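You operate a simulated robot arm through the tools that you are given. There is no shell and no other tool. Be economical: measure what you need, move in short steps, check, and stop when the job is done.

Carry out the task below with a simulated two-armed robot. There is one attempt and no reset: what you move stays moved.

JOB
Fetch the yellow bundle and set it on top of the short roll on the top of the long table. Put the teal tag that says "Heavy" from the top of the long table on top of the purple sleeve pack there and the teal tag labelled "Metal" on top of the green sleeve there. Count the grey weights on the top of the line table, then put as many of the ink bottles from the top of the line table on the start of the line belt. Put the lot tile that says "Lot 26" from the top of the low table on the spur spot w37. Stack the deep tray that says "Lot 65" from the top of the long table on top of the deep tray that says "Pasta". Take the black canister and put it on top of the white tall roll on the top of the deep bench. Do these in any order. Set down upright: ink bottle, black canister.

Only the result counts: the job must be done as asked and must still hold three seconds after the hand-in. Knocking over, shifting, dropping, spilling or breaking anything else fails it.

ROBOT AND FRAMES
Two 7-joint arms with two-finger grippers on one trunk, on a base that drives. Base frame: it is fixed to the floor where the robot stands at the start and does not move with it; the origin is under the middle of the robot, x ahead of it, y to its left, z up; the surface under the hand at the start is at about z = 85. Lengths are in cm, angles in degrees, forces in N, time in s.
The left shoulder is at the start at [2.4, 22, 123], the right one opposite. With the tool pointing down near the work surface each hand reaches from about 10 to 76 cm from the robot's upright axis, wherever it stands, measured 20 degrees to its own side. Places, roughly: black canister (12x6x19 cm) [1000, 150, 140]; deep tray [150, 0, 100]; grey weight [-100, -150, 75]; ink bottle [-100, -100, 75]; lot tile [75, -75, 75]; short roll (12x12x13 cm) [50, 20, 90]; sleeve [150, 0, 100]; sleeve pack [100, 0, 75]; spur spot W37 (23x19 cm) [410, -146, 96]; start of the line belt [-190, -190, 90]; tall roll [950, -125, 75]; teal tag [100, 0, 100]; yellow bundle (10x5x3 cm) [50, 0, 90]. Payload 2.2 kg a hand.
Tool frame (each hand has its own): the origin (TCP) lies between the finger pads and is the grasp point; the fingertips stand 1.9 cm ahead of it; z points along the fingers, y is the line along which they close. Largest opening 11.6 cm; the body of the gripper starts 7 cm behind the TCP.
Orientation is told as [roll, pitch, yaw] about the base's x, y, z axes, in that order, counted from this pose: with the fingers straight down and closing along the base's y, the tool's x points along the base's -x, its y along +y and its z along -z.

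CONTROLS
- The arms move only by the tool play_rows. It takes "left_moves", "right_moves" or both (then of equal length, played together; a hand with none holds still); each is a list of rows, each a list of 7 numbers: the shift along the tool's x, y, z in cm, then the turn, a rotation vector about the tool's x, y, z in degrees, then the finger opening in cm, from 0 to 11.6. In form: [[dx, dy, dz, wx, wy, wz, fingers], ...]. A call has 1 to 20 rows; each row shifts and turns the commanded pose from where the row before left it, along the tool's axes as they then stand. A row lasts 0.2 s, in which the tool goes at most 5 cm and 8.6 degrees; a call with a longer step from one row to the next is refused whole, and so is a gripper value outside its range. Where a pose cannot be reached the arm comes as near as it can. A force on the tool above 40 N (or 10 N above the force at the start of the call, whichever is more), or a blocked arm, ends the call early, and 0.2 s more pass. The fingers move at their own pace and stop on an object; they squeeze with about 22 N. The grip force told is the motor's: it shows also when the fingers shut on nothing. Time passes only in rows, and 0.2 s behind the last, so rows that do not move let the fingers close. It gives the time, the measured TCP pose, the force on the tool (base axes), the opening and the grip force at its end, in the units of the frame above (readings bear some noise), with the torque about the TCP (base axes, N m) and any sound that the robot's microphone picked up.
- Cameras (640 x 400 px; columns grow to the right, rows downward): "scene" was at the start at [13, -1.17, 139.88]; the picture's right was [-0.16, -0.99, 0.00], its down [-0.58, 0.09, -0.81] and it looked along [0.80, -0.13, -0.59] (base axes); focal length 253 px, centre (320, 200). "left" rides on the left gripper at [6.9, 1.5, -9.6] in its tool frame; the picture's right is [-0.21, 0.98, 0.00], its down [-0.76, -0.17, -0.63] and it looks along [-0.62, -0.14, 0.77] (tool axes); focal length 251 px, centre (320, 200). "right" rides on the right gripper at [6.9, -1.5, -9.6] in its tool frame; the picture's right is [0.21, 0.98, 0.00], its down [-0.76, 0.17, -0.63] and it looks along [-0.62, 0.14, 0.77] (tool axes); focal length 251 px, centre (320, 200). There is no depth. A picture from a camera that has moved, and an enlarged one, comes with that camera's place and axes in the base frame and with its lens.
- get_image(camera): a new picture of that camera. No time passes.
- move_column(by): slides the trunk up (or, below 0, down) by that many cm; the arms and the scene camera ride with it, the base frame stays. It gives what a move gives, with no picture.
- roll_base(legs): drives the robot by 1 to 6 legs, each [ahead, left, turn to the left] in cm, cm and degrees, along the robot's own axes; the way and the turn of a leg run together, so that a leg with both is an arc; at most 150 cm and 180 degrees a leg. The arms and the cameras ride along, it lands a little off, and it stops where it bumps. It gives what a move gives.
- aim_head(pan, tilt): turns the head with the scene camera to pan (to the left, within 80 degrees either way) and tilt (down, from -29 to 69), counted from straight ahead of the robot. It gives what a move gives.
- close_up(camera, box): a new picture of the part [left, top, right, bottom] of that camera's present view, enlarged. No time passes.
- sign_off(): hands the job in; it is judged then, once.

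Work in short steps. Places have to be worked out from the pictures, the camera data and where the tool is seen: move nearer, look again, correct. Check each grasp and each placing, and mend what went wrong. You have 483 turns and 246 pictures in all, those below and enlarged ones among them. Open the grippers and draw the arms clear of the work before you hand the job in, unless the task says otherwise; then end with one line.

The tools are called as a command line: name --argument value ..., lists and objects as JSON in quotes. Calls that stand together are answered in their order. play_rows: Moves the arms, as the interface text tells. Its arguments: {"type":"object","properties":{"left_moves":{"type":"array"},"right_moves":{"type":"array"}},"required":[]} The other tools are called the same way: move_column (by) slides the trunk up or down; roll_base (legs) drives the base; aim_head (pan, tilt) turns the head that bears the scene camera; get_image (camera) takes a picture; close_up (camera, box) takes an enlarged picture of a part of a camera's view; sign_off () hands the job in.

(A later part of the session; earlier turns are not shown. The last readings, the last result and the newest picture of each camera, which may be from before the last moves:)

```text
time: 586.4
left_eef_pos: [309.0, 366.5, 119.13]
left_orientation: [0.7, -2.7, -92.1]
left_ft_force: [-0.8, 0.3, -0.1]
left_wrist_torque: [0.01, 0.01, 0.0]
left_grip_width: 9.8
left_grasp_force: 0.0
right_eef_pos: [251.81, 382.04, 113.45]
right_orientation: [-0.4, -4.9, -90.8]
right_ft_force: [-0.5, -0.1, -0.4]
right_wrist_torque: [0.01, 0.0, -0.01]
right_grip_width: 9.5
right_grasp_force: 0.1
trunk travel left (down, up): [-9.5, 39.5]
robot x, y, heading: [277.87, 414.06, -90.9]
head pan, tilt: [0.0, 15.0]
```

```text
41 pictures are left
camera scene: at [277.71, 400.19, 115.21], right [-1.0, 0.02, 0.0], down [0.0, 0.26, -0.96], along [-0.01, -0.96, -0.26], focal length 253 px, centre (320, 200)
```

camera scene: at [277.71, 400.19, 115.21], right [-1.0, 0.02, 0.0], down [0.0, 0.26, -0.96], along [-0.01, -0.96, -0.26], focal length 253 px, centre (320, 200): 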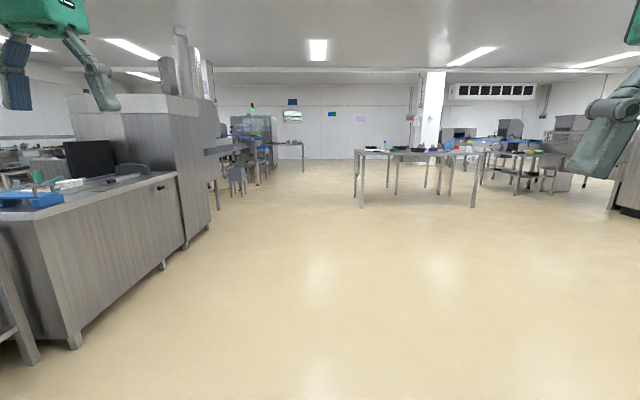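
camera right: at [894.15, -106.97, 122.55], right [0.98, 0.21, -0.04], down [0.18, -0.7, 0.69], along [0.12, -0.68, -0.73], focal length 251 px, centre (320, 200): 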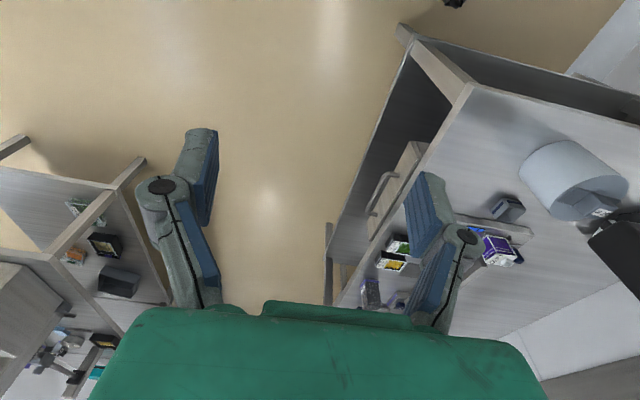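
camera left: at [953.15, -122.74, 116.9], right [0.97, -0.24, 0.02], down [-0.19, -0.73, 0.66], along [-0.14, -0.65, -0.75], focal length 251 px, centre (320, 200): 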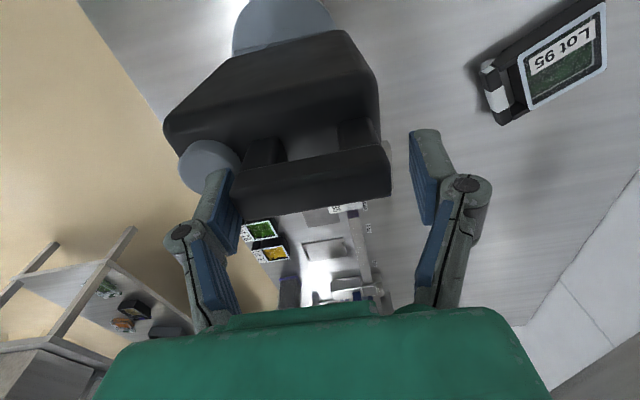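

Clear floor. Drive down to y≈−85, turn to face +y.

roll_base --legs '[[150, 0, 1], [150, 0, 0], [150, 0, 0], [48, 0, 0], [0, 0, 90], [0, 0, 90]]'

aim_head --pan 45 --tilt 25

get_image --camera "scene"

```text
time: 617.8
left_eef_pos: [236.99, -31.79, 119.16]
left_orientation: [0.8, -2.7, 83.4]
left_ft_force: [-0.2, 0.5, 0.3]
left_wrist_torque: [-0.01, -0.02, -0.02]
left_grip_width: 9.81
left_grasp_force: 0.1
right_eef_pos: [292.58, -51.83, 113.54]
right_orientation: [-0.5, -4.9, 84.5]
right_ft_force: [0.2, 0.3, -0.2]
right_wrist_torque: [-0.01, -0.01, -0.02]
right_grip_width: 9.51
right_grasp_force: 0.1
trunk travel left (down, up): [-9.5, 39.5]
robot x, y, heading: [264.22, -81.38, 84.9]
head pan, tilt: [0.0, 15.0]
```

```text
time: 619.0
left_eef_pos: [237.02, -31.96, 119.24]
left_orientation: [0.6, -2.8, 83.4]
left_ft_force: [0.7, 0.0, 0.1]
left_wrist_torque: [0.03, 0.02, 0.01]
left_grip_width: 9.77
left_grasp_force: 0.0
right_eef_pos: [292.71, -51.95, 113.57]
right_orientation: [-0.4, -4.9, 84.6]
right_ft_force: [0.1, 0.6, 0.3]
right_wrist_torque: [-0.02, 0.0, 0.0]
right_grip_width: 9.51
right_grasp_force: 0.1
trunk travel left (down, up): [-9.5, 39.5]
robot x, y, heading: [264.45, -81.47, 84.6]
head pan, tilt: [45.0, 25.0]
```

```text
40 pictures are left
camera scene: at [258.81, -70.41, 113.61], right [0.77, 0.64, 0.0], down [0.27, -0.33, -0.91], along [-0.58, 0.7, -0.42], focal length 253 px, centre (320, 200)
```

scene: 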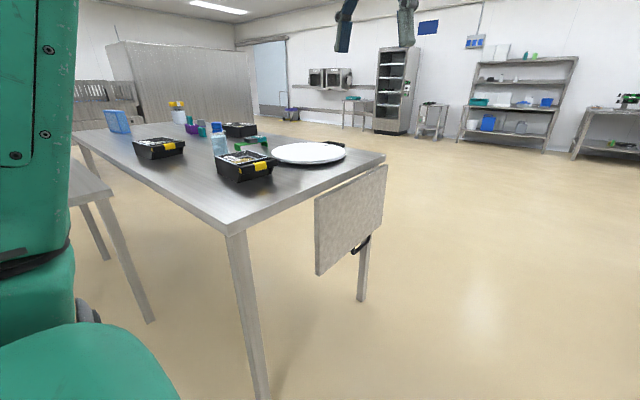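

Table corner ≈[213, −46.7]; low-table edge near x≈130. Straighten to heading 90 and strafe left 104.

roll_base --legs '[[0, 0, 5.2], [0, 55, 0], [0, 49, 0]]'

aim_head --pan 25 --tilt 35

get_image --camera "scene"

get_image --camera "left"

```text
time: 625.0
left_eef_pos: [131.73, -33.8, 119.5]
left_orientation: [1.3, -2.8, 88.4]
left_ft_force: [0.7, -0.1, -0.3]
left_wrist_torque: [0.0, 0.05, 0.02]
left_grip_width: 9.77
left_grasp_force: 0.0
right_eef_pos: [188.9, -48.64, 113.35]
right_orientation: [0.2, -4.9, 89.6]
right_ft_force: [0.3, 0.5, -0.1]
right_wrist_torque: [0.0, 0.07, 0.02]
right_grip_width: 9.51
right_grasp_force: 0.1
trunk travel left (down, up): [-9.5, 39.5]
robot x, y, heading: [162.25, -80.75, 89.8]
head pan, tilt: [45.0, 25.0]
```

```text
time: 625.9
left_eef_pos: [130.77, -34.0, 119.26]
left_orientation: [0.6, -2.9, 88.4]
left_ft_force: [0.0, 0.4, 0.0]
left_wrist_torque: [0.0, 0.04, 0.0]
left_grip_width: 9.8
left_grasp_force: 0.0
right_eef_pos: [188.1, -48.9, 113.68]
right_orientation: [-0.4, -5.0, 89.6]
right_ft_force: [0.5, 0.1, 0.8]
right_wrist_torque: [-0.02, 0.01, 0.01]
right_grip_width: 9.49
right_grasp_force: 0.1
trunk travel left (down, up): [-9.5, 39.5]
robot x, y, heading: [162.29, -80.5, 89.7]
head pan, tilt: [25.0, 35.0]
```

```text
39 pictures are left
camera scene: at [160.01, -68.66, 112.07], right [0.91, 0.42, -0.01], down [0.23, -0.52, -0.82], along [-0.35, 0.74, -0.57], focal length 253 px, centre (320, 200)
```

scene: 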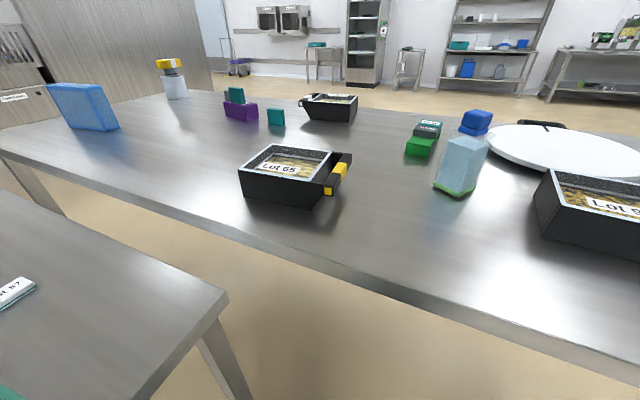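

```text
38 pictures are left
camera left: at [129.28, -41.41, 128.7], right [-0.97, 0.24, 0.02], down [0.19, 0.72, 0.67], along [0.14, 0.65, -0.74], focal length 251 px, centre (320, 200)
```

left: 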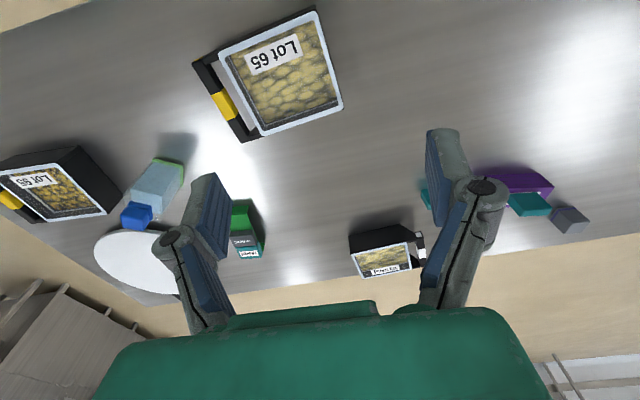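

I zoom in on the Lot 65 tray to plan the grip.

close_up --camera "scene" --box '[220, 130, 370, 220]'

close_up --camera "left" --box '[180, 0, 360, 150]'

```text
4.27 times, centred on (295, 175) of scene
camera zoom: at [160.01, -68.66, 112.07], right [0.91, 0.42, -0.01], down [0.23, -0.52, -0.82], along [-0.35, 0.74, -0.57], focal length 1080 px, centre (427, 307)
```

zoom: 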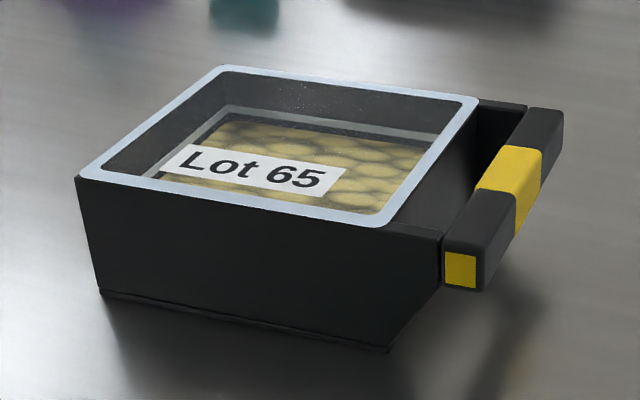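

```text
2.67 times, centred on (270, 75) of left
camera zoom: at [129.28, -41.41, 128.7], right [-0.97, 0.24, 0.02], down [0.19, 0.72, 0.67], along [0.14, 0.65, -0.74], focal length 670 px, centre (453, 533)
```

zoom: 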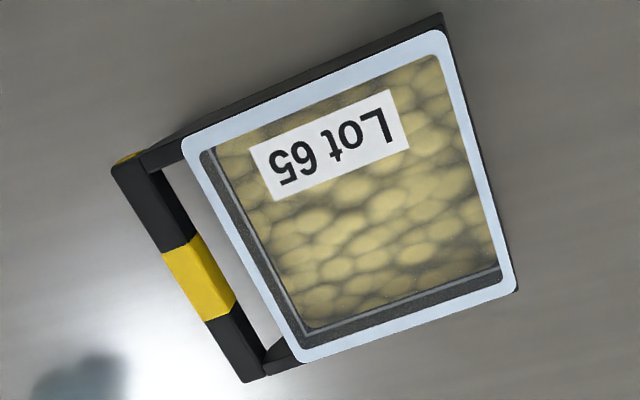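

Tray rim is 13.6×12.3 cm (too wide for one grip), top z≈90.9; handle bar at ≈[145.8, −30.2], z 88–90.5, axis tilted ~6°. I'll lift with two hands: right on the bar, left on the opposite wall. First bring both hands near, yaw 96°.

play_rows --right_moves '[[-2, -4, 0, 0, 0, -1.6, 5], [-2, -4, 0, 0, 0, -1.6, 5], [-2, -4, 0, 0, 0, -1.6, 5], [-2, -4, 0, 0, 0, -1.6, 5], [-2, -4, 0, 0, 0, 0, 5], [-2, -4, 0, 0, 0, 0, 5], [-2, -4, 0, 0, 0, 0, 5], [-2, -4, 0, 0, 0, 0, 5], [-2, -3, 0, 0, 0, 0, 5], [0, -2.5, 2, 0, 0, 0, 5], [0, 0, 4, 0, 0, 0, 5], [0, 0, 3, 0, 0, 0, 5]]' --left_moves '[[0, 0, 0, 0, 0, -1.9, 6], [0, 0, 0, 0, 0, -1.9, 6], [0, 0, 0, 0, 0, -1.9, 6], [0, 0, 0, 0, 0, -1.9, 6], [0, 0, 0, 0, 0, 0, 6], [0, 0, 0, 0, 0, 0, 6], [0, 0, 0, 0, 0, 0, 6], [-1, 0.5, 3, 0, 0, 0, 6], [-1, 0.5, 4, 0, 0, 0, 6], [0, 0, 4, 0, 0, 0, 6], [0, 0, 4, 0, 0, 0, 6], [0, 0, 2, 0, 0, 0, 6]]'

get_image --camera "right"

get_image --camera "left"

```text
time: 628.5
left_eef_pos: [127.41, -31.05, 102.07]
left_orientation: [-0.6, -2.9, 96.2]
left_ft_force: [-0.7, 0.0, -0.6]
left_wrist_torque: [0.01, -0.09, 0.01]
left_grip_width: 6.01
left_grasp_force: 0.0
right_eef_pos: [214.23, -32.06, 102.49]
right_orientation: [-1.9, -5.0, 96.4]
right_ft_force: [-1.1, -0.1, 0.0]
right_wrist_torque: [0.0, -0.11, 0.0]
right_grip_width: 5.01
right_grasp_force: 0.0
right hand out of reach, approached as far as the arm can: row 7, 8, 9, 10
trunk travel left (down, up): [-9.5, 39.5]
robot x, y, heading: [161.79, -80.81, 89.9]
head pan, tilt: [25.0, 35.0]
```

```text
35 pictures are left
camera right: at [216.34, -39.57, 111.34], right [-0.95, -0.32, -0.05], down [-0.26, 0.67, 0.69], along [-0.19, 0.67, -0.72], focal length 251 px, centre (320, 200)
```

right: 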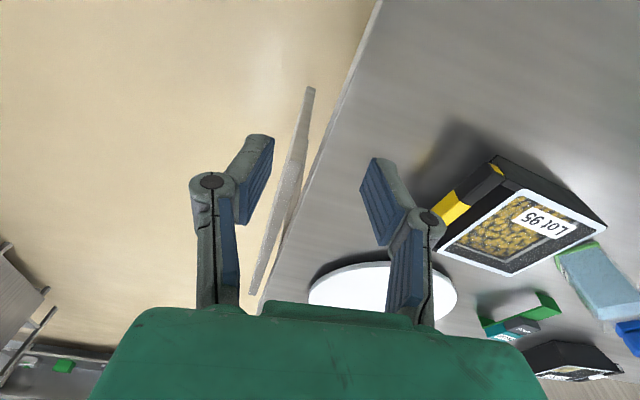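

```text
34 pictures are left
camera left: at [126.68, -38.7, 111.44], right [-0.99, 0.11, 0.0], down [0.08, 0.74, 0.67], along [0.07, 0.67, -0.74], focal length 251 px, centre (320, 200)
```

left: 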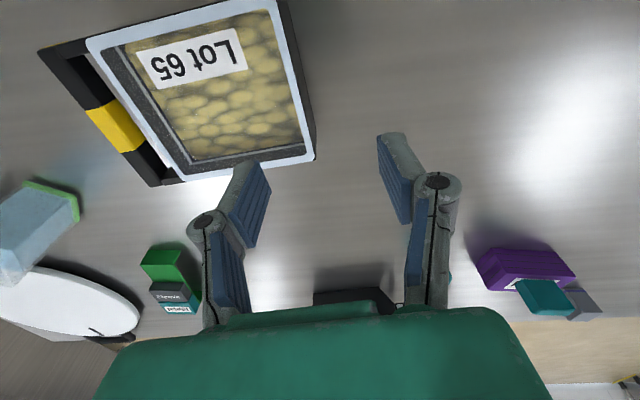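

I mis-signed the right hand's lateral axis; nothing was touched. I lift it and bring it back across (−x), and centre the left hand over the tray's −x wall.

play_rows --right_moves '[[0.3, 0.3, -0.5, 0, 0, 0, 5], [0.5, 1, -1.5, 0, 0, 0, 5], [0.5, 2, -2, 0, 0, 0, 5], [0.5, 3, -2, 0, 0, 0, 5], [0.5, 4, -2, 0, 0, 0, 5], [0.5, 4.5, -1, 0, 0, 0, 5], [0.5, 4.5, 0, 0, 0, 0, 5], [0, 4.5, 0, 0, 0, 0, 5], [0, 4.5, 0, 0, 0, 0, 5], [0, 4.5, 0, 0, 0, 0, 5], [0, 4.5, 0, 0, 0, 0, 5], [0, 4.5, 0, 0, 0, 0, 5], [0, 4.5, 0, 0, 0, 0, 5], [0, 4.5, 0, 0, 0, 0, 5], [0, 4.5, 0, 0, 0, 0, 5], [0, 4.5, 0, 0, 0, 0, 5], [0, 2, 0, 0, 0, 0, 5], [0, 0, 0, 0, 0, 0, 5]]'

get_image --camera "right"

```text
time: 632.3
left_eef_pos: [129.53, -31.27, 102.74]
left_orientation: [0.4, -3.0, 96.0]
left_ft_force: [0.4, 1.4, 1.1]
left_wrist_torque: [0.0, 0.03, -0.01]
left_grip_width: 6.0
left_grasp_force: 0.1
right_eef_pos: [155.02, -42.45, 109.17]
right_orientation: [-0.8, -5.0, 96.2]
right_ft_force: [1.0, 0.0, 1.2]
right_wrist_torque: [-0.02, 0.06, -0.01]
right_grip_width: 4.98
right_grasp_force: 0.0
trunk travel left (down, up): [-9.5, 39.5]
robot x, y, heading: [162.45, -80.73, 89.4]
head pan, tilt: [25.0, 35.0]
```

```text
33 pictures are left
camera right: at [157.25, -50.01, 118.08], right [-0.95, -0.31, -0.03], down [-0.25, 0.68, 0.69], along [-0.19, 0.67, -0.72], focal length 251 px, centre (320, 200)
```

right: 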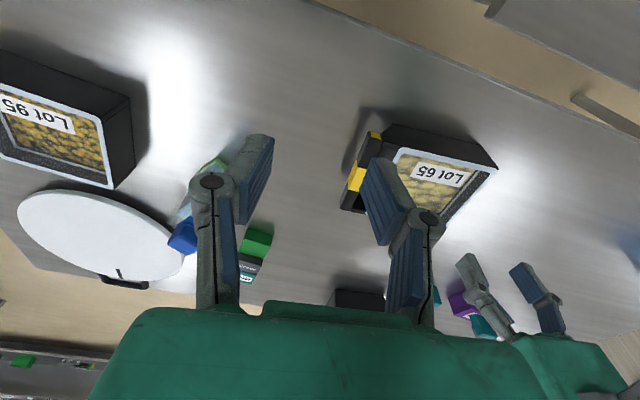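

Right hand is over the table near the bar. Move it above the bar [146.1, −30.2] at z≈99, levelling pitch.

play_rows --right_moves '[[-2.62, 1.5, 0, 0, 0.8, 0, 4], [-2.62, 1.5, 0, 0, 0.8, 0, 4], [-2.62, 1.5, 1, 0, 0.8, 0, 4], [-2.62, 1.5, 2, 0, 0.8, 0, 4], [-2.62, 1.5, 2, 0, 0.8, 0, 4], [0, 0, 3, 0, 0, 0, 4], [0, 0, 2, 0, 0, 0, 4], [0, 0, 0, 0, 0, 0, 4], [0, 0, 0, 0, 0, 0, 4], [0, 0, 0, 0, 0, 0, 4]]'

get_image --camera "right"

```text
time: 634.5
left_eef_pos: [128.25, -31.16, 102.24]
left_orientation: [-0.2, -2.9, 96.0]
left_ft_force: [-0.9, -0.3, 0.4]
left_wrist_torque: [-0.01, -0.01, 0.01]
left_grip_width: 6.0
left_grasp_force: 0.1
right_eef_pos: [148.65, -32.53, 99.53]
right_orientation: [-1.6, -1.0, 96.1]
right_ft_force: [-1.0, -1.1, 0.3]
right_wrist_torque: [0.03, 0.01, 0.0]
right_grip_width: 3.99
right_grasp_force: 0.0
right hand out of reach, approached as far as the arm can: row 4, 5
trunk travel left (down, up): [-9.5, 39.5]
robot x, y, heading: [162.06, -80.8, 89.9]
head pan, tilt: [25.0, 35.0]
```

```text
32 pictures are left
camera right: at [150.79, -39.3, 108.93], right [-0.95, -0.32, -0.03], down [-0.26, 0.72, 0.64], along [-0.18, 0.62, -0.77], focal length 251 px, centre (320, 200)
```

right: 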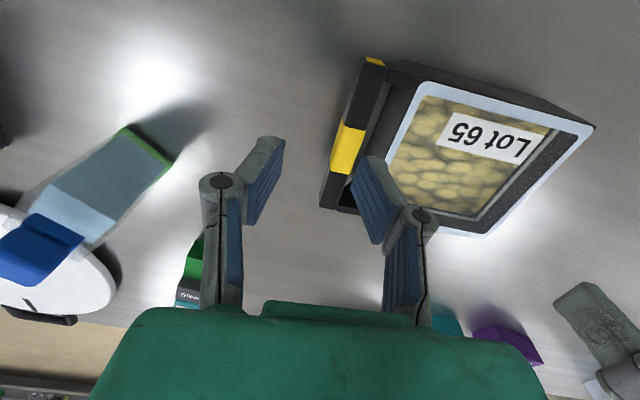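

Bar centre ≈[146.0, −30.3], axis 6°. Move over it and lower to z≈93.5; narrow opening to 3.4.

play_rows --right_moves '[[-1, 1, 1, 0, 0, 0, 3.4], [-1, 1, 1.5, 0, 0, 0, 3.4], [-0.5, 0.4, 2, 0, 0, 0, 3.4], [0, 0, 1.5, 0, 0, 0, 3.4], [0, 0, 0, 0, 0, 0, 3.4], [0, 0, 0, 0, 0, 0, 3.4], [0, 0, 0, 0, 0, 0, 3.4], [0, 0, 0, 0, 0, 0, 3.4], [0, 0, 0, 0, 0, 0, 3.4], [0, 0, 0, 0, 0, 0, 3.4]]'

get_image --camera "right"

```text
time: 636.7
left_eef_pos: [128.59, -31.22, 102.48]
left_orientation: [-0.2, -3.0, 96.1]
left_ft_force: [-0.5, 0.4, 0.0]
left_wrist_torque: [-0.05, 0.0, 0.02]
left_grip_width: 5.99
left_grasp_force: 0.1
right_eef_pos: [146.85, -30.57, 94.27]
right_orientation: [-1.4, -1.0, 96.1]
right_ft_force: [0.3, 0.3, 0.0]
right_wrist_torque: [0.02, 0.02, 0.04]
right_grip_width: 3.37
right_grasp_force: 0.0
right hand out of reach, approached as far as the arm can: row 2
trunk travel left (down, up): [-9.5, 39.5]
robot x, y, heading: [161.97, -80.57, 89.8]
head pan, tilt: [25.0, 35.0]
```

```text
31 pictures are left
camera right: at [149.04, -37.47, 103.69], right [-0.95, -0.32, -0.03], down [-0.26, 0.72, 0.64], along [-0.18, 0.62, -0.77], focal length 251 px, centre (320, 200)
```

right: 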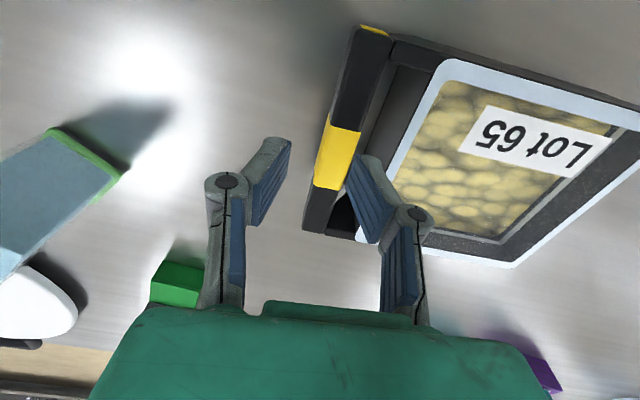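

Bar is 1.2 cm further −x and parallel to the hand. Shift and descend to z≈89.

play_rows --right_moves '[[0, 0.6, 0, 0, 0, 0, 3.4], [0, 0.55, 0, 0, 0, 0, 3.4], [0, 0, 0.8, 0, 0, 0, 3.4], [0, 0, 0, 0, 0, 0, 3.4], [0, 0, 0, 0, 0, 0, 3.4]]'

get_image --camera "right"

```text
time: 637.9
left_eef_pos: [128.61, -31.13, 102.47]
left_orientation: [0.0, -2.9, 96.1]
left_ft_force: [0.4, -0.2, -0.4]
left_wrist_torque: [0.01, 0.02, 0.02]
left_grip_width: 6.0
left_grasp_force: 0.0
right_eef_pos: [146.39, -30.58, 93.43]
right_orientation: [-1.3, -1.0, 96.0]
right_ft_force: [-0.3, -0.3, 0.3]
right_wrist_torque: [-0.01, -0.02, -0.01]
right_grip_width: 3.43
right_grasp_force: 0.0
right hand out of reach, approached as far as the arm can: row 2
trunk travel left (down, up): [-9.5, 39.5]
robot x, y, heading: [162.3, -80.79, 90.0]
head pan, tilt: [25.0, 35.0]
```

```text
30 pictures are left
camera right: at [148.54, -37.47, 102.91], right [-0.95, -0.32, -0.03], down [-0.26, 0.72, 0.64], along [-0.18, 0.62, -0.77], focal length 251 px, centre (320, 200)
```

right: 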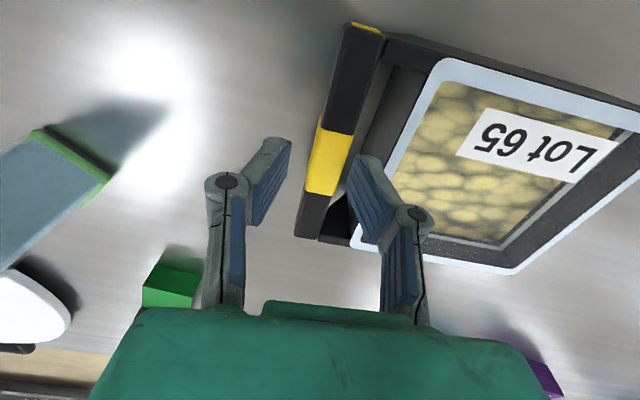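

The right arm is at its lateral limit, so I shift the base 3 cm left and re-centre the right hand by arm.

roll_base --legs '[[0, 3, 0]]'

play_rows --right_moves '[[0, -1, 0, 0, 0, 0, 3.4], [0, -1.1, 0, 0, 0, 0, 3.4], [0, 0, 0, 0, 0, 0, 3.4], [0, 0, 0, 0, 0, 0, 3.4], [0, 0, 0, 0, 0, 0, 3.4], [0, 0, 0, 0, 0, 0, 3.4], [0, 0, 0, 0, 0, 0, 3.4], [0, 0, 0, 0, 0, 0, 3.4], [0, 0, 0, 0, 0, 0, 3.4], [0, 0, 0, 0, 0, 0, 3.4], [0, 0, 0, 0, 0, 0, 3.4], [0, 0, 0, 0, 0, 0, 3.4]]' --left_moves '[[0, -1.8, 0, 0, 0, 0, 6], [0, -1.8, 0, 0, 0, 0, 6], [0, 0, 0, 0, 0, 0, 6], [0, 0, 0, 0, 0, 0, 6], [0, 0, 0, 0, 0, 0, 6], [0, 0, 0, 0, 0, 0, 6], [0, 0, 0, 0, 0, 0, 6], [0, 0, 0, 0, 0, 0, 6], [0, 0, 0, 0, 0, 0, 6], [0, 0, 0, 0, 0, 0, 6], [0, 0, 0, 0, 0, 0, 6], [0, 0, 0, 0, 0, 0, 6]]'

get_image --camera "right"

```text
time: 638.7
left_eef_pos: [127.53, -31.05, 102.93]
left_orientation: [0.8, -3.0, 96.0]
left_ft_force: [1.1, 0.6, -0.6]
left_wrist_torque: [0.01, 0.12, 0.0]
left_grip_width: 6.0
left_grasp_force: 0.0
right_eef_pos: [145.09, -30.44, 93.83]
right_orientation: [-0.4, -1.1, 95.9]
right_ft_force: [1.3, 2.3, 1.5]
right_wrist_torque: [-0.07, 0.11, -0.01]
right_grip_width: 3.4
right_grasp_force: 0.0
trunk travel left (down, up): [-9.5, 39.5]
robot x, y, heading: [159.31, -80.52, 89.7]
head pan, tilt: [25.0, 35.0]
```

```text
time: 641.3
left_eef_pos: [131.8, -31.01, 103.31]
left_orientation: [1.2, -3.2, 95.9]
left_ft_force: [-0.6, 0.5, -0.2]
left_wrist_torque: [-0.02, 0.03, -0.02]
left_grip_width: 6.0
left_grasp_force: 0.0
right_eef_pos: [147.89, -30.39, 94.0]
right_orientation: [-0.3, -1.3, 95.9]
right_ft_force: [-0.7, -0.7, 0.3]
right_wrist_torque: [0.04, 0.03, -0.01]
right_grip_width: 3.4
right_grasp_force: 0.0
trunk travel left (down, up): [-9.5, 39.5]
robot x, y, heading: [159.95, -80.31, 89.6]
head pan, tilt: [25.0, 35.0]
```

```text
29 pictures are left
camera right: at [150.23, -37.28, 103.36], right [-0.95, -0.31, -0.01], down [-0.24, 0.72, 0.65], along [-0.2, 0.62, -0.76], focal length 251 px, centre (320, 200)
```

right: 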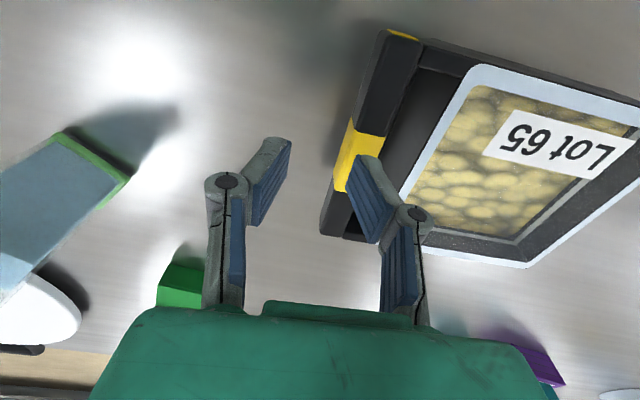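

Bar at x≈145.5. Shift ty +2.35 and verify by reading before descending.

play_rows --right_moves '[[0, 1.2, 0, 0, 0, 0, 3.4], [0, 1.15, 0, 0, 0, 0, 3.4], [0, 0, 0.5, 0, 0, 0, 3.4], [0, 0, 0, 0, 0, 0, 3.4], [0, 0, 0, 0, 0, 0, 3.4], [0, 0, 0, 0, 0, 0, 3.4], [0, 0, 0, 0, 0, 0, 3.4], [0, 0, 0, 0, 0, 0, 3.4], [0, 0, 0, 0, 0, 0, 3.4]]'

get_image --camera "right"

```text
time: 643.3
left_eef_pos: [130.49, -31.16, 102.95]
left_orientation: [0.5, -3.1, 95.9]
left_ft_force: [0.0, -0.5, 0.2]
left_wrist_torque: [0.01, -0.04, 0.01]
left_grip_width: 6.01
left_grasp_force: 0.0
right_eef_pos: [144.15, -30.58, 93.27]
right_orientation: [-1.0, -1.2, 95.9]
right_ft_force: [-0.2, 0.3, 0.1]
right_wrist_torque: [0.02, -0.03, 0.0]
right_grip_width: 3.41
right_grasp_force: 0.1
trunk travel left (down, up): [-9.5, 39.5]
robot x, y, heading: [159.56, -80.72, 89.7]
head pan, tilt: [25.0, 35.0]
```

```text
28 pictures are left
camera right: at [146.36, -37.53, 102.74], right [-0.95, -0.31, -0.02], down [-0.25, 0.72, 0.65], along [-0.19, 0.62, -0.76], focal length 251 px, centre (320, 200)
```

right: 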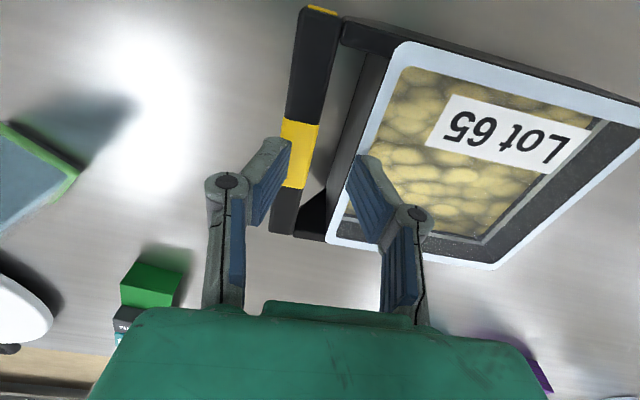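

Settled at 144.15; bar centre 145.35. Shift −1.2 (ty) and descend with guarded steps.

play_rows --right_moves '[[0, -0.6, 0, 0, 0, 0, 3.4], [0, -0.6, 0, 0, 0, 0, 3.4], [0, 0, 0, 0, 0, 0, 3.4], [0, 0, 0, 0, 0, 0, 3.4], [0, 0, 0, 0, 0, 0, 3.4], [0, 0, 0, 0, 0, 0, 3.4]]'

play_rows --right_moves '[[0, 0, 0, 0, 0, 0, 3.4], [0, 0, 0, 0, 0, 0, 3.4], [0, 0, 0, 0, 0, 0, 3.4]]'

```text
time: 644.7
left_eef_pos: [130.9, -30.96, 103.07]
left_orientation: [0.7, -3.1, 95.9]
left_ft_force: [-0.1, -0.7, -0.1]
left_wrist_torque: [-0.02, 0.02, 0.0]
left_grip_width: 5.99
left_grasp_force: 0.0
right_eef_pos: [145.77, -30.56, 93.48]
right_orientation: [-0.7, -1.2, 95.8]
right_ft_force: [-1.1, 0.6, 0.5]
right_wrist_torque: [0.02, -0.02, -0.03]
right_grip_width: 3.4
right_grasp_force: 0.0
trunk travel left (down, up): [-9.5, 39.5]
robot x, y, heading: [159.4, -80.45, 89.6]
head pan, tilt: [25.0, 35.0]
```

```text
time: 645.5
left_eef_pos: [130.97, -31.07, 103.02]
left_orientation: [0.7, -3.2, 95.9]
left_ft_force: [-0.1, -0.1, 0.1]
left_wrist_torque: [0.01, 0.01, 0.0]
left_grip_width: 5.99
left_grasp_force: 0.1
right_eef_pos: [145.89, -30.57, 93.53]
right_orientation: [-0.7, -1.2, 95.9]
right_ft_force: [-0.6, -0.3, -0.2]
right_wrist_torque: [0.01, 0.0, 0.03]
right_grip_width: 3.38
right_grasp_force: 0.1
trunk travel left (down, up): [-9.5, 39.5]
robot x, y, heading: [159.72, -80.63, 89.6]
head pan, tilt: [25.0, 35.0]
```

Steady at 145.85; nudge 0.45 and descend to z≈89.

play_rows --right_moves '[[0, 0.45, 0, 0, 0, 0, 3.4], [0, 0, 1, 0, 0, 0, 3.4], [0, 0, 1, 0, 0, 0, 3.4], [0, 0, 0.8, 0, 0, 0, 3.4], [0, 0, 0, 0, 0, 0, 3.4]]'

get_image --camera "right"

```text
time: 646.7
left_eef_pos: [131.03, -31.12, 103.06]
left_orientation: [0.7, -3.3, 95.9]
left_ft_force: [0.2, -0.4, 1.2]
left_wrist_torque: [0.02, 0.01, -0.01]
left_grip_width: 6.0
left_grasp_force: 0.2
right_eef_pos: [145.58, -30.61, 90.65]
right_orientation: [-0.5, -1.3, 95.9]
right_ft_force: [5.8, -1.4, 23.0]
right_wrist_torque: [-0.3, 0.9, -0.14]
right_grip_width: 3.98
right_grasp_force: 0.0
trunk travel left (down, up): [-9.5, 39.5]
robot x, y, heading: [159.78, -80.94, 89.6]
head pan, tilt: [25.0, 35.0]
```

```text
27 pictures are left
camera right: at [147.86, -37.54, 100.12], right [-0.95, -0.31, -0.01], down [-0.25, 0.72, 0.65], along [-0.19, 0.62, -0.76], focal length 251 px, centre (320, 200)
```

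right: 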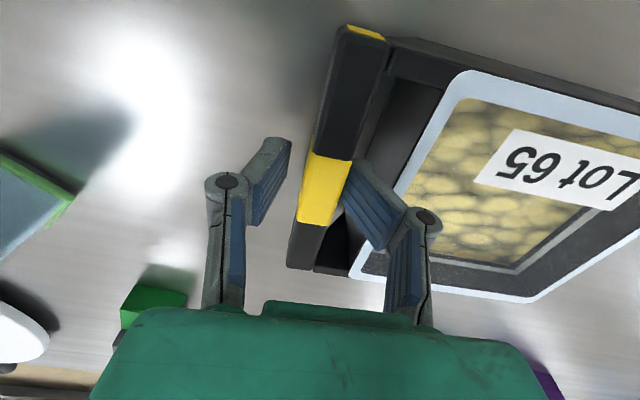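

The gap finger's outer link touched the tray rim (23 N). Tips are already 1.7 cm below the bar's top, enough to grip: ease up 0.3 and close.

play_rows --right_moves '[[0, 0, -0.3, 0, 0, 0, 3.4], [0, 0, 0, 0, 0, 0, 3.4], [0, 0, 0, 0, 0, 0, 2], [0, 0, 0, 0, 0, 0, 1], [0, 0, 0, 0, 0, 0, 1]]'

```text
time: 647.9
left_eef_pos: [130.99, -31.11, 103.07]
left_orientation: [0.7, -3.2, 95.9]
left_ft_force: [0.5, 1.0, 0.6]
left_wrist_torque: [0.02, 0.01, -0.01]
left_grip_width: 6.01
left_grasp_force: 0.0
right_eef_pos: [145.52, -30.58, 90.77]
right_orientation: [-0.7, -1.2, 95.8]
right_ft_force: [-1.9, -0.4, 4.6]
right_wrist_torque: [0.45, 0.04, 0.13]
right_grip_width: 1.89
right_grasp_force: 22.3
trunk travel left (down, up): [-9.5, 39.5]
robot x, y, heading: [159.65, -80.67, 89.9]
head pan, tilt: [25.0, 35.0]
```

Bar gripped (1.9 cm). Small test lift of 0.8 cm to feel weight and tilt.

play_rows --right_moves '[[0, 0, -0.4, 0, 0, 0, 1], [0, 0, -0.4, 0, 0, 0, 1], [0, 0, 0, 0, 0, 0, 1], [0, 0, 0, 0, 0, 0, 1]]'

close_up --camera "scene" --box '[200, 60, 400, 240]'

```text
time: 648.9
left_eef_pos: [130.88, -31.06, 103.1]
left_orientation: [0.7, -3.2, 95.9]
left_ft_force: [0.2, 0.4, 0.8]
left_wrist_torque: [-0.01, 0.01, -0.03]
left_grip_width: 6.0
left_grasp_force: 0.0
right_eef_pos: [145.37, -30.61, 91.67]
right_orientation: [-0.7, -1.2, 95.9]
right_ft_force: [0.4, 1.1, -1.0]
right_wrist_torque: [-0.1, -0.11, -0.03]
right_grip_width: 1.91
right_grasp_force: 22.5
trunk travel left (down, up): [-9.5, 39.5]
robot x, y, heading: [159.6, -80.35, 89.8]
head pan, tilt: [25.0, 35.0]
```

```text
2.22 times, centred on (300, 150) of scene
camera zoom: at [155.71, -68.49, 112.0], right [0.91, 0.42, 0.0], down [0.24, -0.52, -0.82], along [-0.34, 0.74, -0.58], focal length 562 px, centre (364, 311)
```

zoom: 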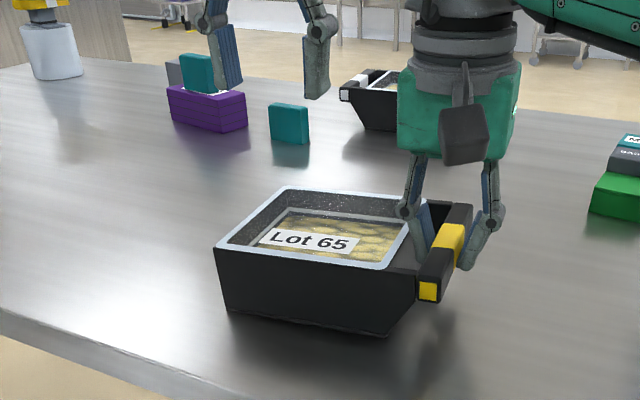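

The tray is light (~1.2 N), so one hand on the handle suffices. Move the left hand away and lift the tray 4 cm.

play_rows --left_moves '[[1, 1, -3, 0, 0, 0, 6], [3, 2, -2, 0, 0, 0, 6], [3, 2, -1, 0, 0, 0, 6], [3, 2, 0, 0, 0, 0, 6], [3, 2, 0, 0, 0, 0, 6], [3, 2, 0, 0, 0, 0, 6]]' --right_moves '[[0, 0, 0, 0, 0, 0, 1], [0, 0, -0.5, 0, 0, 0, 1], [0, 0, -1, 0, 0, 0, 1], [0, 0, -1, 0, 0, 0, 1], [0, 0, -1.5, 0, 0, 0, 1], [0, 0, 0, 0, 0, 0, 1]]'

close_up --camera "scene" --box '[200, 60, 400, 240]'

```text
time: 650.3
left_eef_pos: [118.87, -45.0, 108.17]
left_orientation: [0.1, -3.1, 96.0]
left_ft_force: [-0.4, 0.4, 0.1]
left_wrist_torque: [0.03, -0.02, 0.02]
left_grip_width: 5.99
left_grasp_force: 0.1
left hand out of reach, approached as far as the arm can: row 4, 5, 6
right_eef_pos: [145.41, -30.51, 95.65]
right_orientation: [-0.6, -1.1, 95.9]
right_ft_force: [0.8, -0.9, -3.6]
right_wrist_torque: [0.03, -0.3, -0.01]
right_grip_width: 1.97
right_grasp_force: 22.3
trunk travel left (down, up): [-9.5, 39.5]
robot x, y, heading: [159.57, -80.61, 89.9]
head pan, tilt: [25.0, 35.0]
```

```text
2.22 times, centred on (300, 150) of scene
camera zoom: at [156.42, -68.28, 111.82], right [0.95, 0.32, 0.0], down [0.19, -0.56, -0.8], along [-0.25, 0.76, -0.59], focal length 562 px, centre (364, 311)
```

zoom: 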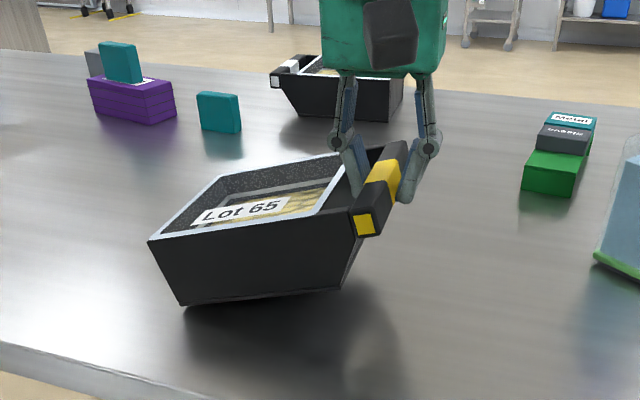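

The tray tilts on a one-hand grip (weight ≈3.7 N). I lower it flat again and will add the left hand on the opposite wall.

play_rows --right_moves '[[0, 0, 1.2, 0, 0, 0, 1], [0, 0, 1.2, 0, 0, 0, 1], [0, 0, 1.2, 0, 0, 0, 1], [0, 0, 0.8, 0, 0, 0, 1], [0, 0, 0.4, 0, 0, 0, 1], [0, 0, 0, 0, 0, 0, 1]]' --left_moves '[[-0.2, -0.2, 0, 0, 0, 0, 6], [-0.5, -0.4, 0, 0, 0, 0, 6], [-1, -0.8, 0, 0, 0, 0, 6], [-2, -1.3, 0, 0, 0, 0, 6], [-3, -1.8, 0, 0, 0, 0, 6], [-3, -1.8, 0, 0, 0, 0, 6]]'

close_up --camera "scene" --box '[200, 60, 400, 240]'

```text
time: 651.7
left_eef_pos: [124.46, -34.87, 109.08]
left_orientation: [0.9, -3.3, 96.0]
left_ft_force: [-0.1, 0.3, 0.1]
left_wrist_torque: [0.02, 0.0, -0.03]
left_grip_width: 6.02
left_grasp_force: 0.1
right_eef_pos: [145.69, -30.45, 91.0]
right_orientation: [-0.6, -1.3, 95.8]
right_ft_force: [5.4, 3.6, 15.3]
right_wrist_torque: [-0.35, -0.11, 0.08]
right_grip_width: 1.93
right_grasp_force: 21.8
trunk travel left (down, up): [-9.5, 39.5]
robot x, y, heading: [159.29, -80.67, 89.8]
head pan, tilt: [25.0, 35.0]
```

```text
2.22 times, centred on (300, 150) of scene
camera zoom: at [155.98, -68.66, 112.05], right [0.91, 0.42, 0.0], down [0.24, -0.52, -0.82], along [-0.34, 0.74, -0.58], focal length 562 px, centre (364, 311)
```

zoom: 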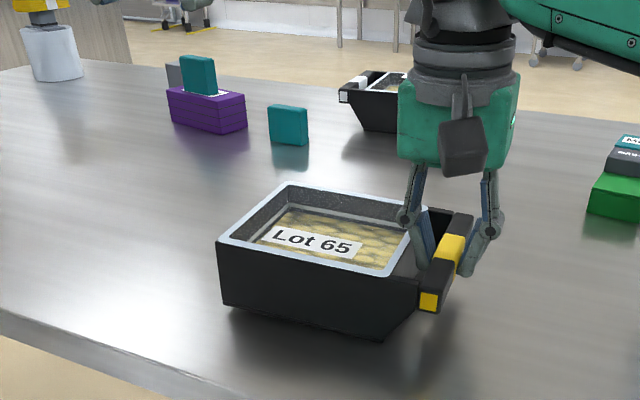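

Flat again, right hand still gripping. Bring the left hand over the −x wall (≈[129.4, −32]) at z≈97 and look.

play_rows --left_moves '[[-0.8, -1.8, 1, 0, 0, 0, 5], [-0.8, -1.7, 2, 0, 0.7, 0, 5], [-0.8, -1.7, 3, 0, 0.7, 0, 5], [0, 0, 3, 0, 0.7, 0, 5], [0, 0, 3, 0, 0, 0, 5], [0, 0, 0, 0, 0, 0, 5], [0, 0, 0, 0, 0, 0, 5], [0, 0, 0, 0, 0, 0, 5], [0, 0, 0, 0, 0, 0, 5]]'

get_image --camera "left"

```text
time: 653.7
left_eef_pos: [129.07, -31.56, 96.67]
left_orientation: [0.6, -1.1, 95.9]
left_ft_force: [0.3, -0.1, -0.2]
left_wrist_torque: [0.01, -0.02, 0.0]
left_grip_width: 5.02
left_grasp_force: 0.1
right_eef_pos: [145.49, -30.69, 90.93]
right_orientation: [-0.7, -1.2, 96.0]
right_ft_force: [4.7, -2.0, 11.7]
right_wrist_torque: [-0.36, -0.08, -0.03]
right_grip_width: 1.91
right_grasp_force: 21.7
trunk travel left (down, up): [-9.5, 39.5]
robot x, y, heading: [159.64, -80.37, 89.8]
head pan, tilt: [25.0, 35.0]
```

```text
23 pictures are left
camera left: at [128.56, -38.72, 106.38], right [-0.99, 0.11, 0.02], down [0.1, 0.76, 0.65], along [0.06, 0.64, -0.76], focal length 251 px, centre (320, 200)
```

left: 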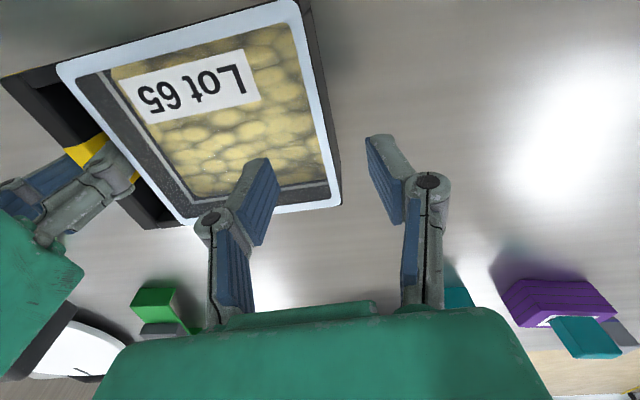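

The wall is exactly under the left TCP. Descend to z≈91.5 and close on the wall.

play_rows --left_moves '[[0, 0, 2, 0, 0, 0, 5], [0, 0, 2, 0, 0, 0, 5], [0, 0, 1.2, 0, 0, 0, 5], [0, 0, 0, 0, 0, 0, 5], [0, 0, 0, 0, 0, 0, 2.5], [0, 0, 0, 0, 0, 0, 0.5], [0, 0, 0, 0, 0, 0, 0], [0, 0, 0, 0, 0, 0, 0]]'

get_image --camera "left"

```text
time: 655.5
left_eef_pos: [128.65, -31.53, 91.53]
left_orientation: [1.0, -1.3, 96.0]
left_ft_force: [-36.2, -2.1, 2.4]
left_wrist_torque: [0.28, 0.55, 0.02]
left_grip_width: 1.42
left_grasp_force: 21.6
right_eef_pos: [145.83, -30.44, 90.95]
right_orientation: [-1.0, -1.2, 95.7]
right_ft_force: [36.6, -1.1, 5.0]
right_wrist_torque: [-0.24, -0.66, 0.17]
right_grip_width: 1.92
right_grasp_force: 22.1
trunk travel left (down, up): [-9.5, 39.5]
robot x, y, heading: [159.49, -80.61, 89.6]
head pan, tilt: [25.0, 35.0]
```

```text
22 pictures are left
camera left: at [128.27, -38.72, 101.19], right [-0.99, 0.11, 0.02], down [0.1, 0.76, 0.64], along [0.06, 0.64, -0.76], focal length 251 px, centre (320, 200)
```

left: 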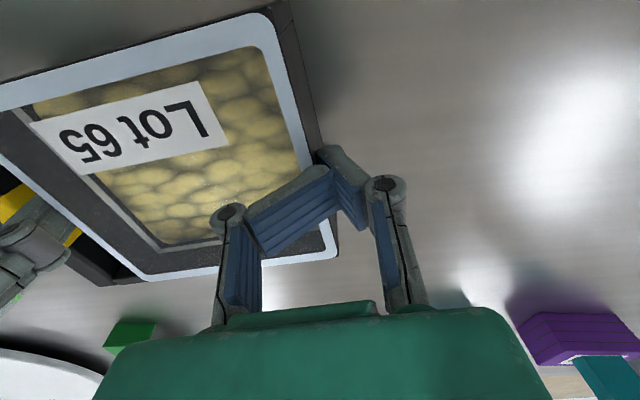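

Wall gripped, but the hands squeeze the tray with 36 N; relax by moving the left hand 0.3 outward.

play_rows --left_moves '[[0, 0.15, 0, 0, 0, 0, 0], [0, 0.15, 0, 0, 0, 0, 0], [0, 0, 0, 0, 0, 0, 0]]'

```text
time: 656.3
left_eef_pos: [128.48, -31.42, 91.51]
left_orientation: [0.9, -1.1, 95.9]
left_ft_force: [-29.7, -1.2, 0.7]
left_wrist_torque: [0.12, 0.45, -0.03]
left_grip_width: 1.41
left_grasp_force: 21.9
right_eef_pos: [145.63, -30.64, 90.97]
right_orientation: [-0.9, -1.2, 95.8]
right_ft_force: [30.9, 2.1, 1.2]
right_wrist_torque: [0.25, -0.51, 0.0]
right_grip_width: 1.9
right_grasp_force: 21.9
trunk travel left (down, up): [-9.5, 39.5]
robot x, y, heading: [159.72, -80.66, 89.7]
head pan, tilt: [25.0, 35.0]
```

play_rows --left_moves '[[0, 0.4, 0, 0, 0, 0, 0], [0, 0.4, 0, 0, 0, 0, 0], [0, 0, 0, 0, 0, 0, 0]]'

```text
time: 657.1
left_eef_pos: [128.02, -31.56, 91.74]
left_orientation: [0.5, -1.1, 95.8]
left_ft_force: [-0.3, 0.1, 0.4]
left_wrist_torque: [-0.01, 0.0, 0.0]
left_grip_width: 1.38
left_grasp_force: 21.9
right_eef_pos: [145.16, -30.69, 90.93]
right_orientation: [-0.5, -1.1, 96.0]
right_ft_force: [-0.9, -1.2, 1.5]
right_wrist_torque: [-0.09, -0.03, -0.01]
right_grip_width: 1.92
right_grasp_force: 22.0
trunk travel left (down, up): [-9.5, 39.5]
robot x, y, heading: [159.23, -80.48, 89.5]
head pan, tilt: [25.0, 35.0]
```

Balanced now. Lift both hands together 12 cm.

play_rows --left_moves '[[0, 0, -0.5, 0, 0, 0, 0], [0, 0, -1, 0, 0, 0, 0], [0, 0, -1.5, 0, 0, 0, 0], [0, 0, -2, 0, 0, 0, 0], [0, 0, -2, 0, 0, 0, 0], [0, 0, -2, 0, 0, 0, 0], [0, 0, -2, 0, 0, 0, 0], [0, 0, -1, 0, 0, 0, 0], [0, 0, 0, 0, 0, 0, 0]]' --right_moves '[[0, 0, -0.5, 0, 0, 0, 1], [0, 0, -1, 0, 0, 0, 1], [0, 0, -1.5, 0, 0, 0, 1], [0, 0, -2, 0, 0, 0, 1], [0, 0, -2, 0, 0, 0, 1], [0, 0, -2, 0, 0, 0, 1], [0, 0, -2, 0, 0, 0, 1], [0, 0, -1, 0, 0, 0, 1], [0, 0, 0, 0, 0, 0, 1]]'

close_up --camera "scene" --box '[180, 20, 400, 220]'

```text
time: 659.1
left_eef_pos: [127.96, -31.72, 103.6]
left_orientation: [0.6, -1.2, 96.0]
left_ft_force: [-0.7, 0.4, 0.6]
left_wrist_torque: [0.06, -0.02, 0.01]
left_grip_width: 1.4
left_grasp_force: 22.2
right_eef_pos: [148.72, -28.93, 103.22]
right_orientation: [0.0, -0.6, 94.8]
right_ft_force: [0.3, 0.2, -2.8]
right_wrist_torque: [0.02, -0.26, -0.03]
right_grip_width: 2.0
right_grasp_force: 21.9
right hand out of reach, approached as far as the arm can: row 7, 8
trunk travel left (down, up): [-9.5, 39.5]
robot x, y, heading: [159.5, -80.67, 89.8]
head pan, tilt: [25.0, 35.0]
```

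```text
2.00 times, centred on (290, 120) of scene
camera zoom: at [155.7, -68.47, 111.99], right [0.91, 0.42, 0.0], down [0.24, -0.53, -0.82], along [-0.34, 0.74, -0.58], focal length 506 px, centre (380, 360)
```

zoom: 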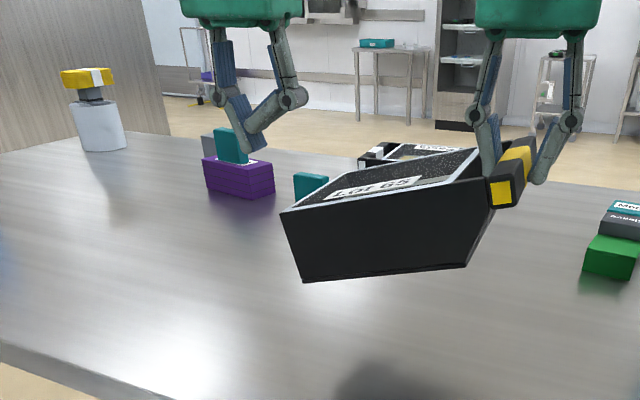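

The left grip slipped off when the right arm hit its reach limit; the tray hangs level-ish (~12°) on the right hand and holds. I'll continue one-handed: move the left hand away and carefully retract the right.

play_rows --left_moves '[[0, 1, -1, 0, 0, 0, 3], [0, 2, -2, 0, 0, 0, 3], [0.5, 2, -2, 0, 0, 0, 3], [1, 1, 0, 0, 0, 0, 3], [1, 0, 0, 0, 0, 0, 3], [0, 0, 0, 0, 0, 0, 3], [0, 0, 0, 0, 0, 0, 3], [0, 0, 0, 0, 0, 0, 3], [0, 0, 0, 0, 0, 0, 3], [0, 0, 0, 0, 0, 0, 3], [0, 0, 0, 0, 0, 0, 3], [0, 0, 0, 0, 0, 0, 3], [0, 0, 0, 0, 0, 0, 3]]' --right_moves '[[0.05, 0, 0, 0, 0, 0, 1], [0.1, 0, 0, 0, 0, 0, 1], [0.15, 0, 0, 0, 0, 0, 1], [0.2, 0, 0, 0, 0, 0, 1], [0.3, 0, 0, 0, 0, 0, 1], [0.5, 0, 0, 0, 0, 0, 1], [0.8, 0, 0, 0, 0, 0, 1], [1, 0, 0, 0, 0, 0, 1], [1, 0, -0.5, 0, 0, 0, 1], [1, 0, -0.5, 0, 0, 0, 1], [1, -0.5, -0.5, 0, 0, 0, 1], [1, -0.5, -0.5, 0, 0, 0, 1], [1, -0.5, -0.5, 0, 0, 0, 1]]'

close_up --camera "scene" --box '[180, 20, 420, 240]'

```text
time: 661.9
left_eef_pos: [122.47, -34.86, 108.68]
left_orientation: [0.7, -1.0, 95.9]
left_ft_force: [0.1, -0.7, 0.7]
left_wrist_torque: [0.0, -0.02, 0.01]
left_grip_width: 3.02
left_grasp_force: 0.0
right_eef_pos: [150.05, -37.85, 105.84]
right_orientation: [-0.7, -1.2, 95.8]
right_ft_force: [-0.1, -0.3, -3.4]
right_wrist_torque: [0.01, -0.26, -0.01]
right_grip_width: 2.0
right_grasp_force: 21.7
trunk travel left (down, up): [-9.5, 39.5]
robot x, y, heading: [159.51, -80.47, 89.9]
head pan, tilt: [25.0, 35.0]
```

```text
1.82 times, centred on (300, 130) of scene
camera zoom: at [155.73, -68.56, 112.01], right [0.91, 0.42, 0.0], down [0.24, -0.52, -0.82], along [-0.34, 0.74, -0.58], focal length 460 px, centre (356, 327)
```

zoom: 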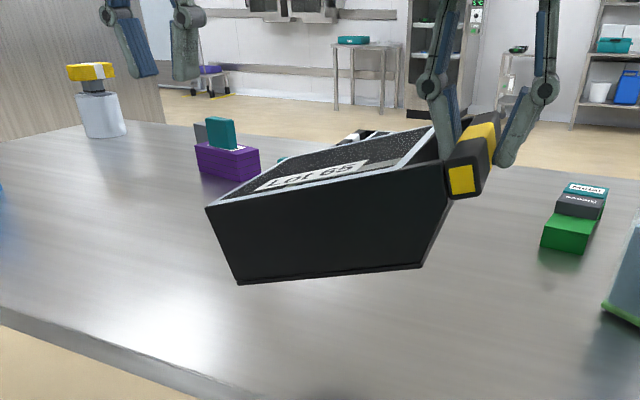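

Stable. I roll the right hand ~13° to bring the tray level.

play_rows --right_moves '[[0, 0, -0.5, -4.5, 0, 0, 1], [0, 0, -0.5, -4.5, 0, 0, 1], [0, 0, 0, -4, 0, 0, 1], [0, 0, 0, 0, 0, 0, 1]]'

close_up --camera "scene" --box '[180, 20, 420, 240]'

```text
time: 662.9
left_eef_pos: [122.35, -34.97, 108.71]
left_orientation: [0.6, -1.1, 95.9]
left_ft_force: [0.3, 0.0, -0.4]
left_wrist_torque: [-0.01, -0.01, 0.02]
left_grip_width: 3.03
left_grasp_force: 0.0
right_eef_pos: [150.1, -37.99, 106.76]
right_orientation: [12.4, -1.2, 95.9]
right_ft_force: [-0.6, 0.6, -3.8]
right_wrist_torque: [0.02, -0.31, -0.01]
right_grip_width: 2.0
right_grasp_force: 22.2
trunk travel left (down, up): [-9.5, 39.5]
robot x, y, heading: [159.35, -80.53, 89.4]
head pan, tilt: [25.0, 35.0]
```

```text
1.82 times, centred on (300, 130) of scene
camera zoom: at [155.74, -68.54, 112.0], right [0.91, 0.42, 0.0], down [0.24, -0.52, -0.82], along [-0.34, 0.74, -0.58], focal length 460 px, centre (356, 327)
```

zoom: 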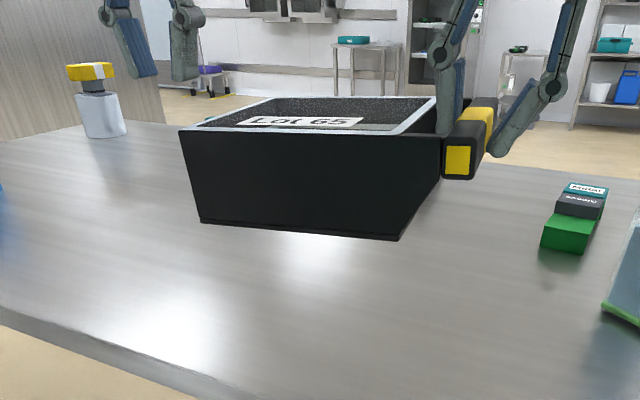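

Tray is level. Back up 30, strafe right 100, go ahead around the table's far end.

roll_base --legs '[[-30, 0, 0], [0, -50, 0], [0, -52, 0]]'

roll_base --legs '[[70, 0, 0], [70, 0, 0], [60, 0, 0]]'

```text
time: 670.1
left_eef_pos: [226.36, -65.3, 109.11]
left_orientation: [1.3, -1.2, 95.3]
left_ft_force: [0.8, 0.4, -1.3]
left_wrist_torque: [0.01, 0.1, 0.0]
left_grip_width: 3.0
left_grasp_force: 0.0
right_eef_pos: [254.03, -68.61, 106.87]
right_orientation: [12.9, -1.3, 95.2]
right_ft_force: [1.8, 1.4, -2.9]
right_wrist_torque: [-0.03, -0.26, 0.01]
right_grip_width: 1.98
right_grasp_force: 22.0
trunk travel left (down, up): [-9.5, 39.5]
robot x, y, heading: [262.22, -111.68, 89.1]
head pan, tilt: [25.0, 35.0]
```

```text
time: 680.4
left_eef_pos: [227.37, 133.85, 108.66]
left_orientation: [0.4, -1.2, 95.3]
left_ft_force: [-1.2, -0.3, 0.1]
left_wrist_torque: [-0.02, -0.06, 0.01]
left_grip_width: 2.99
left_grasp_force: 0.0
right_eef_pos: [255.05, 130.61, 106.83]
right_orientation: [11.9, -1.3, 95.3]
right_ft_force: [-0.2, -0.6, -3.8]
right_wrist_torque: [0.07, -0.41, 0.01]
right_grip_width: 1.98
right_grasp_force: 21.6
trunk travel left (down, up): [-9.5, 39.5]
robot x, y, heading: [264.58, 88.05, 88.9]
head pan, tilt: [25.0, 35.0]
```

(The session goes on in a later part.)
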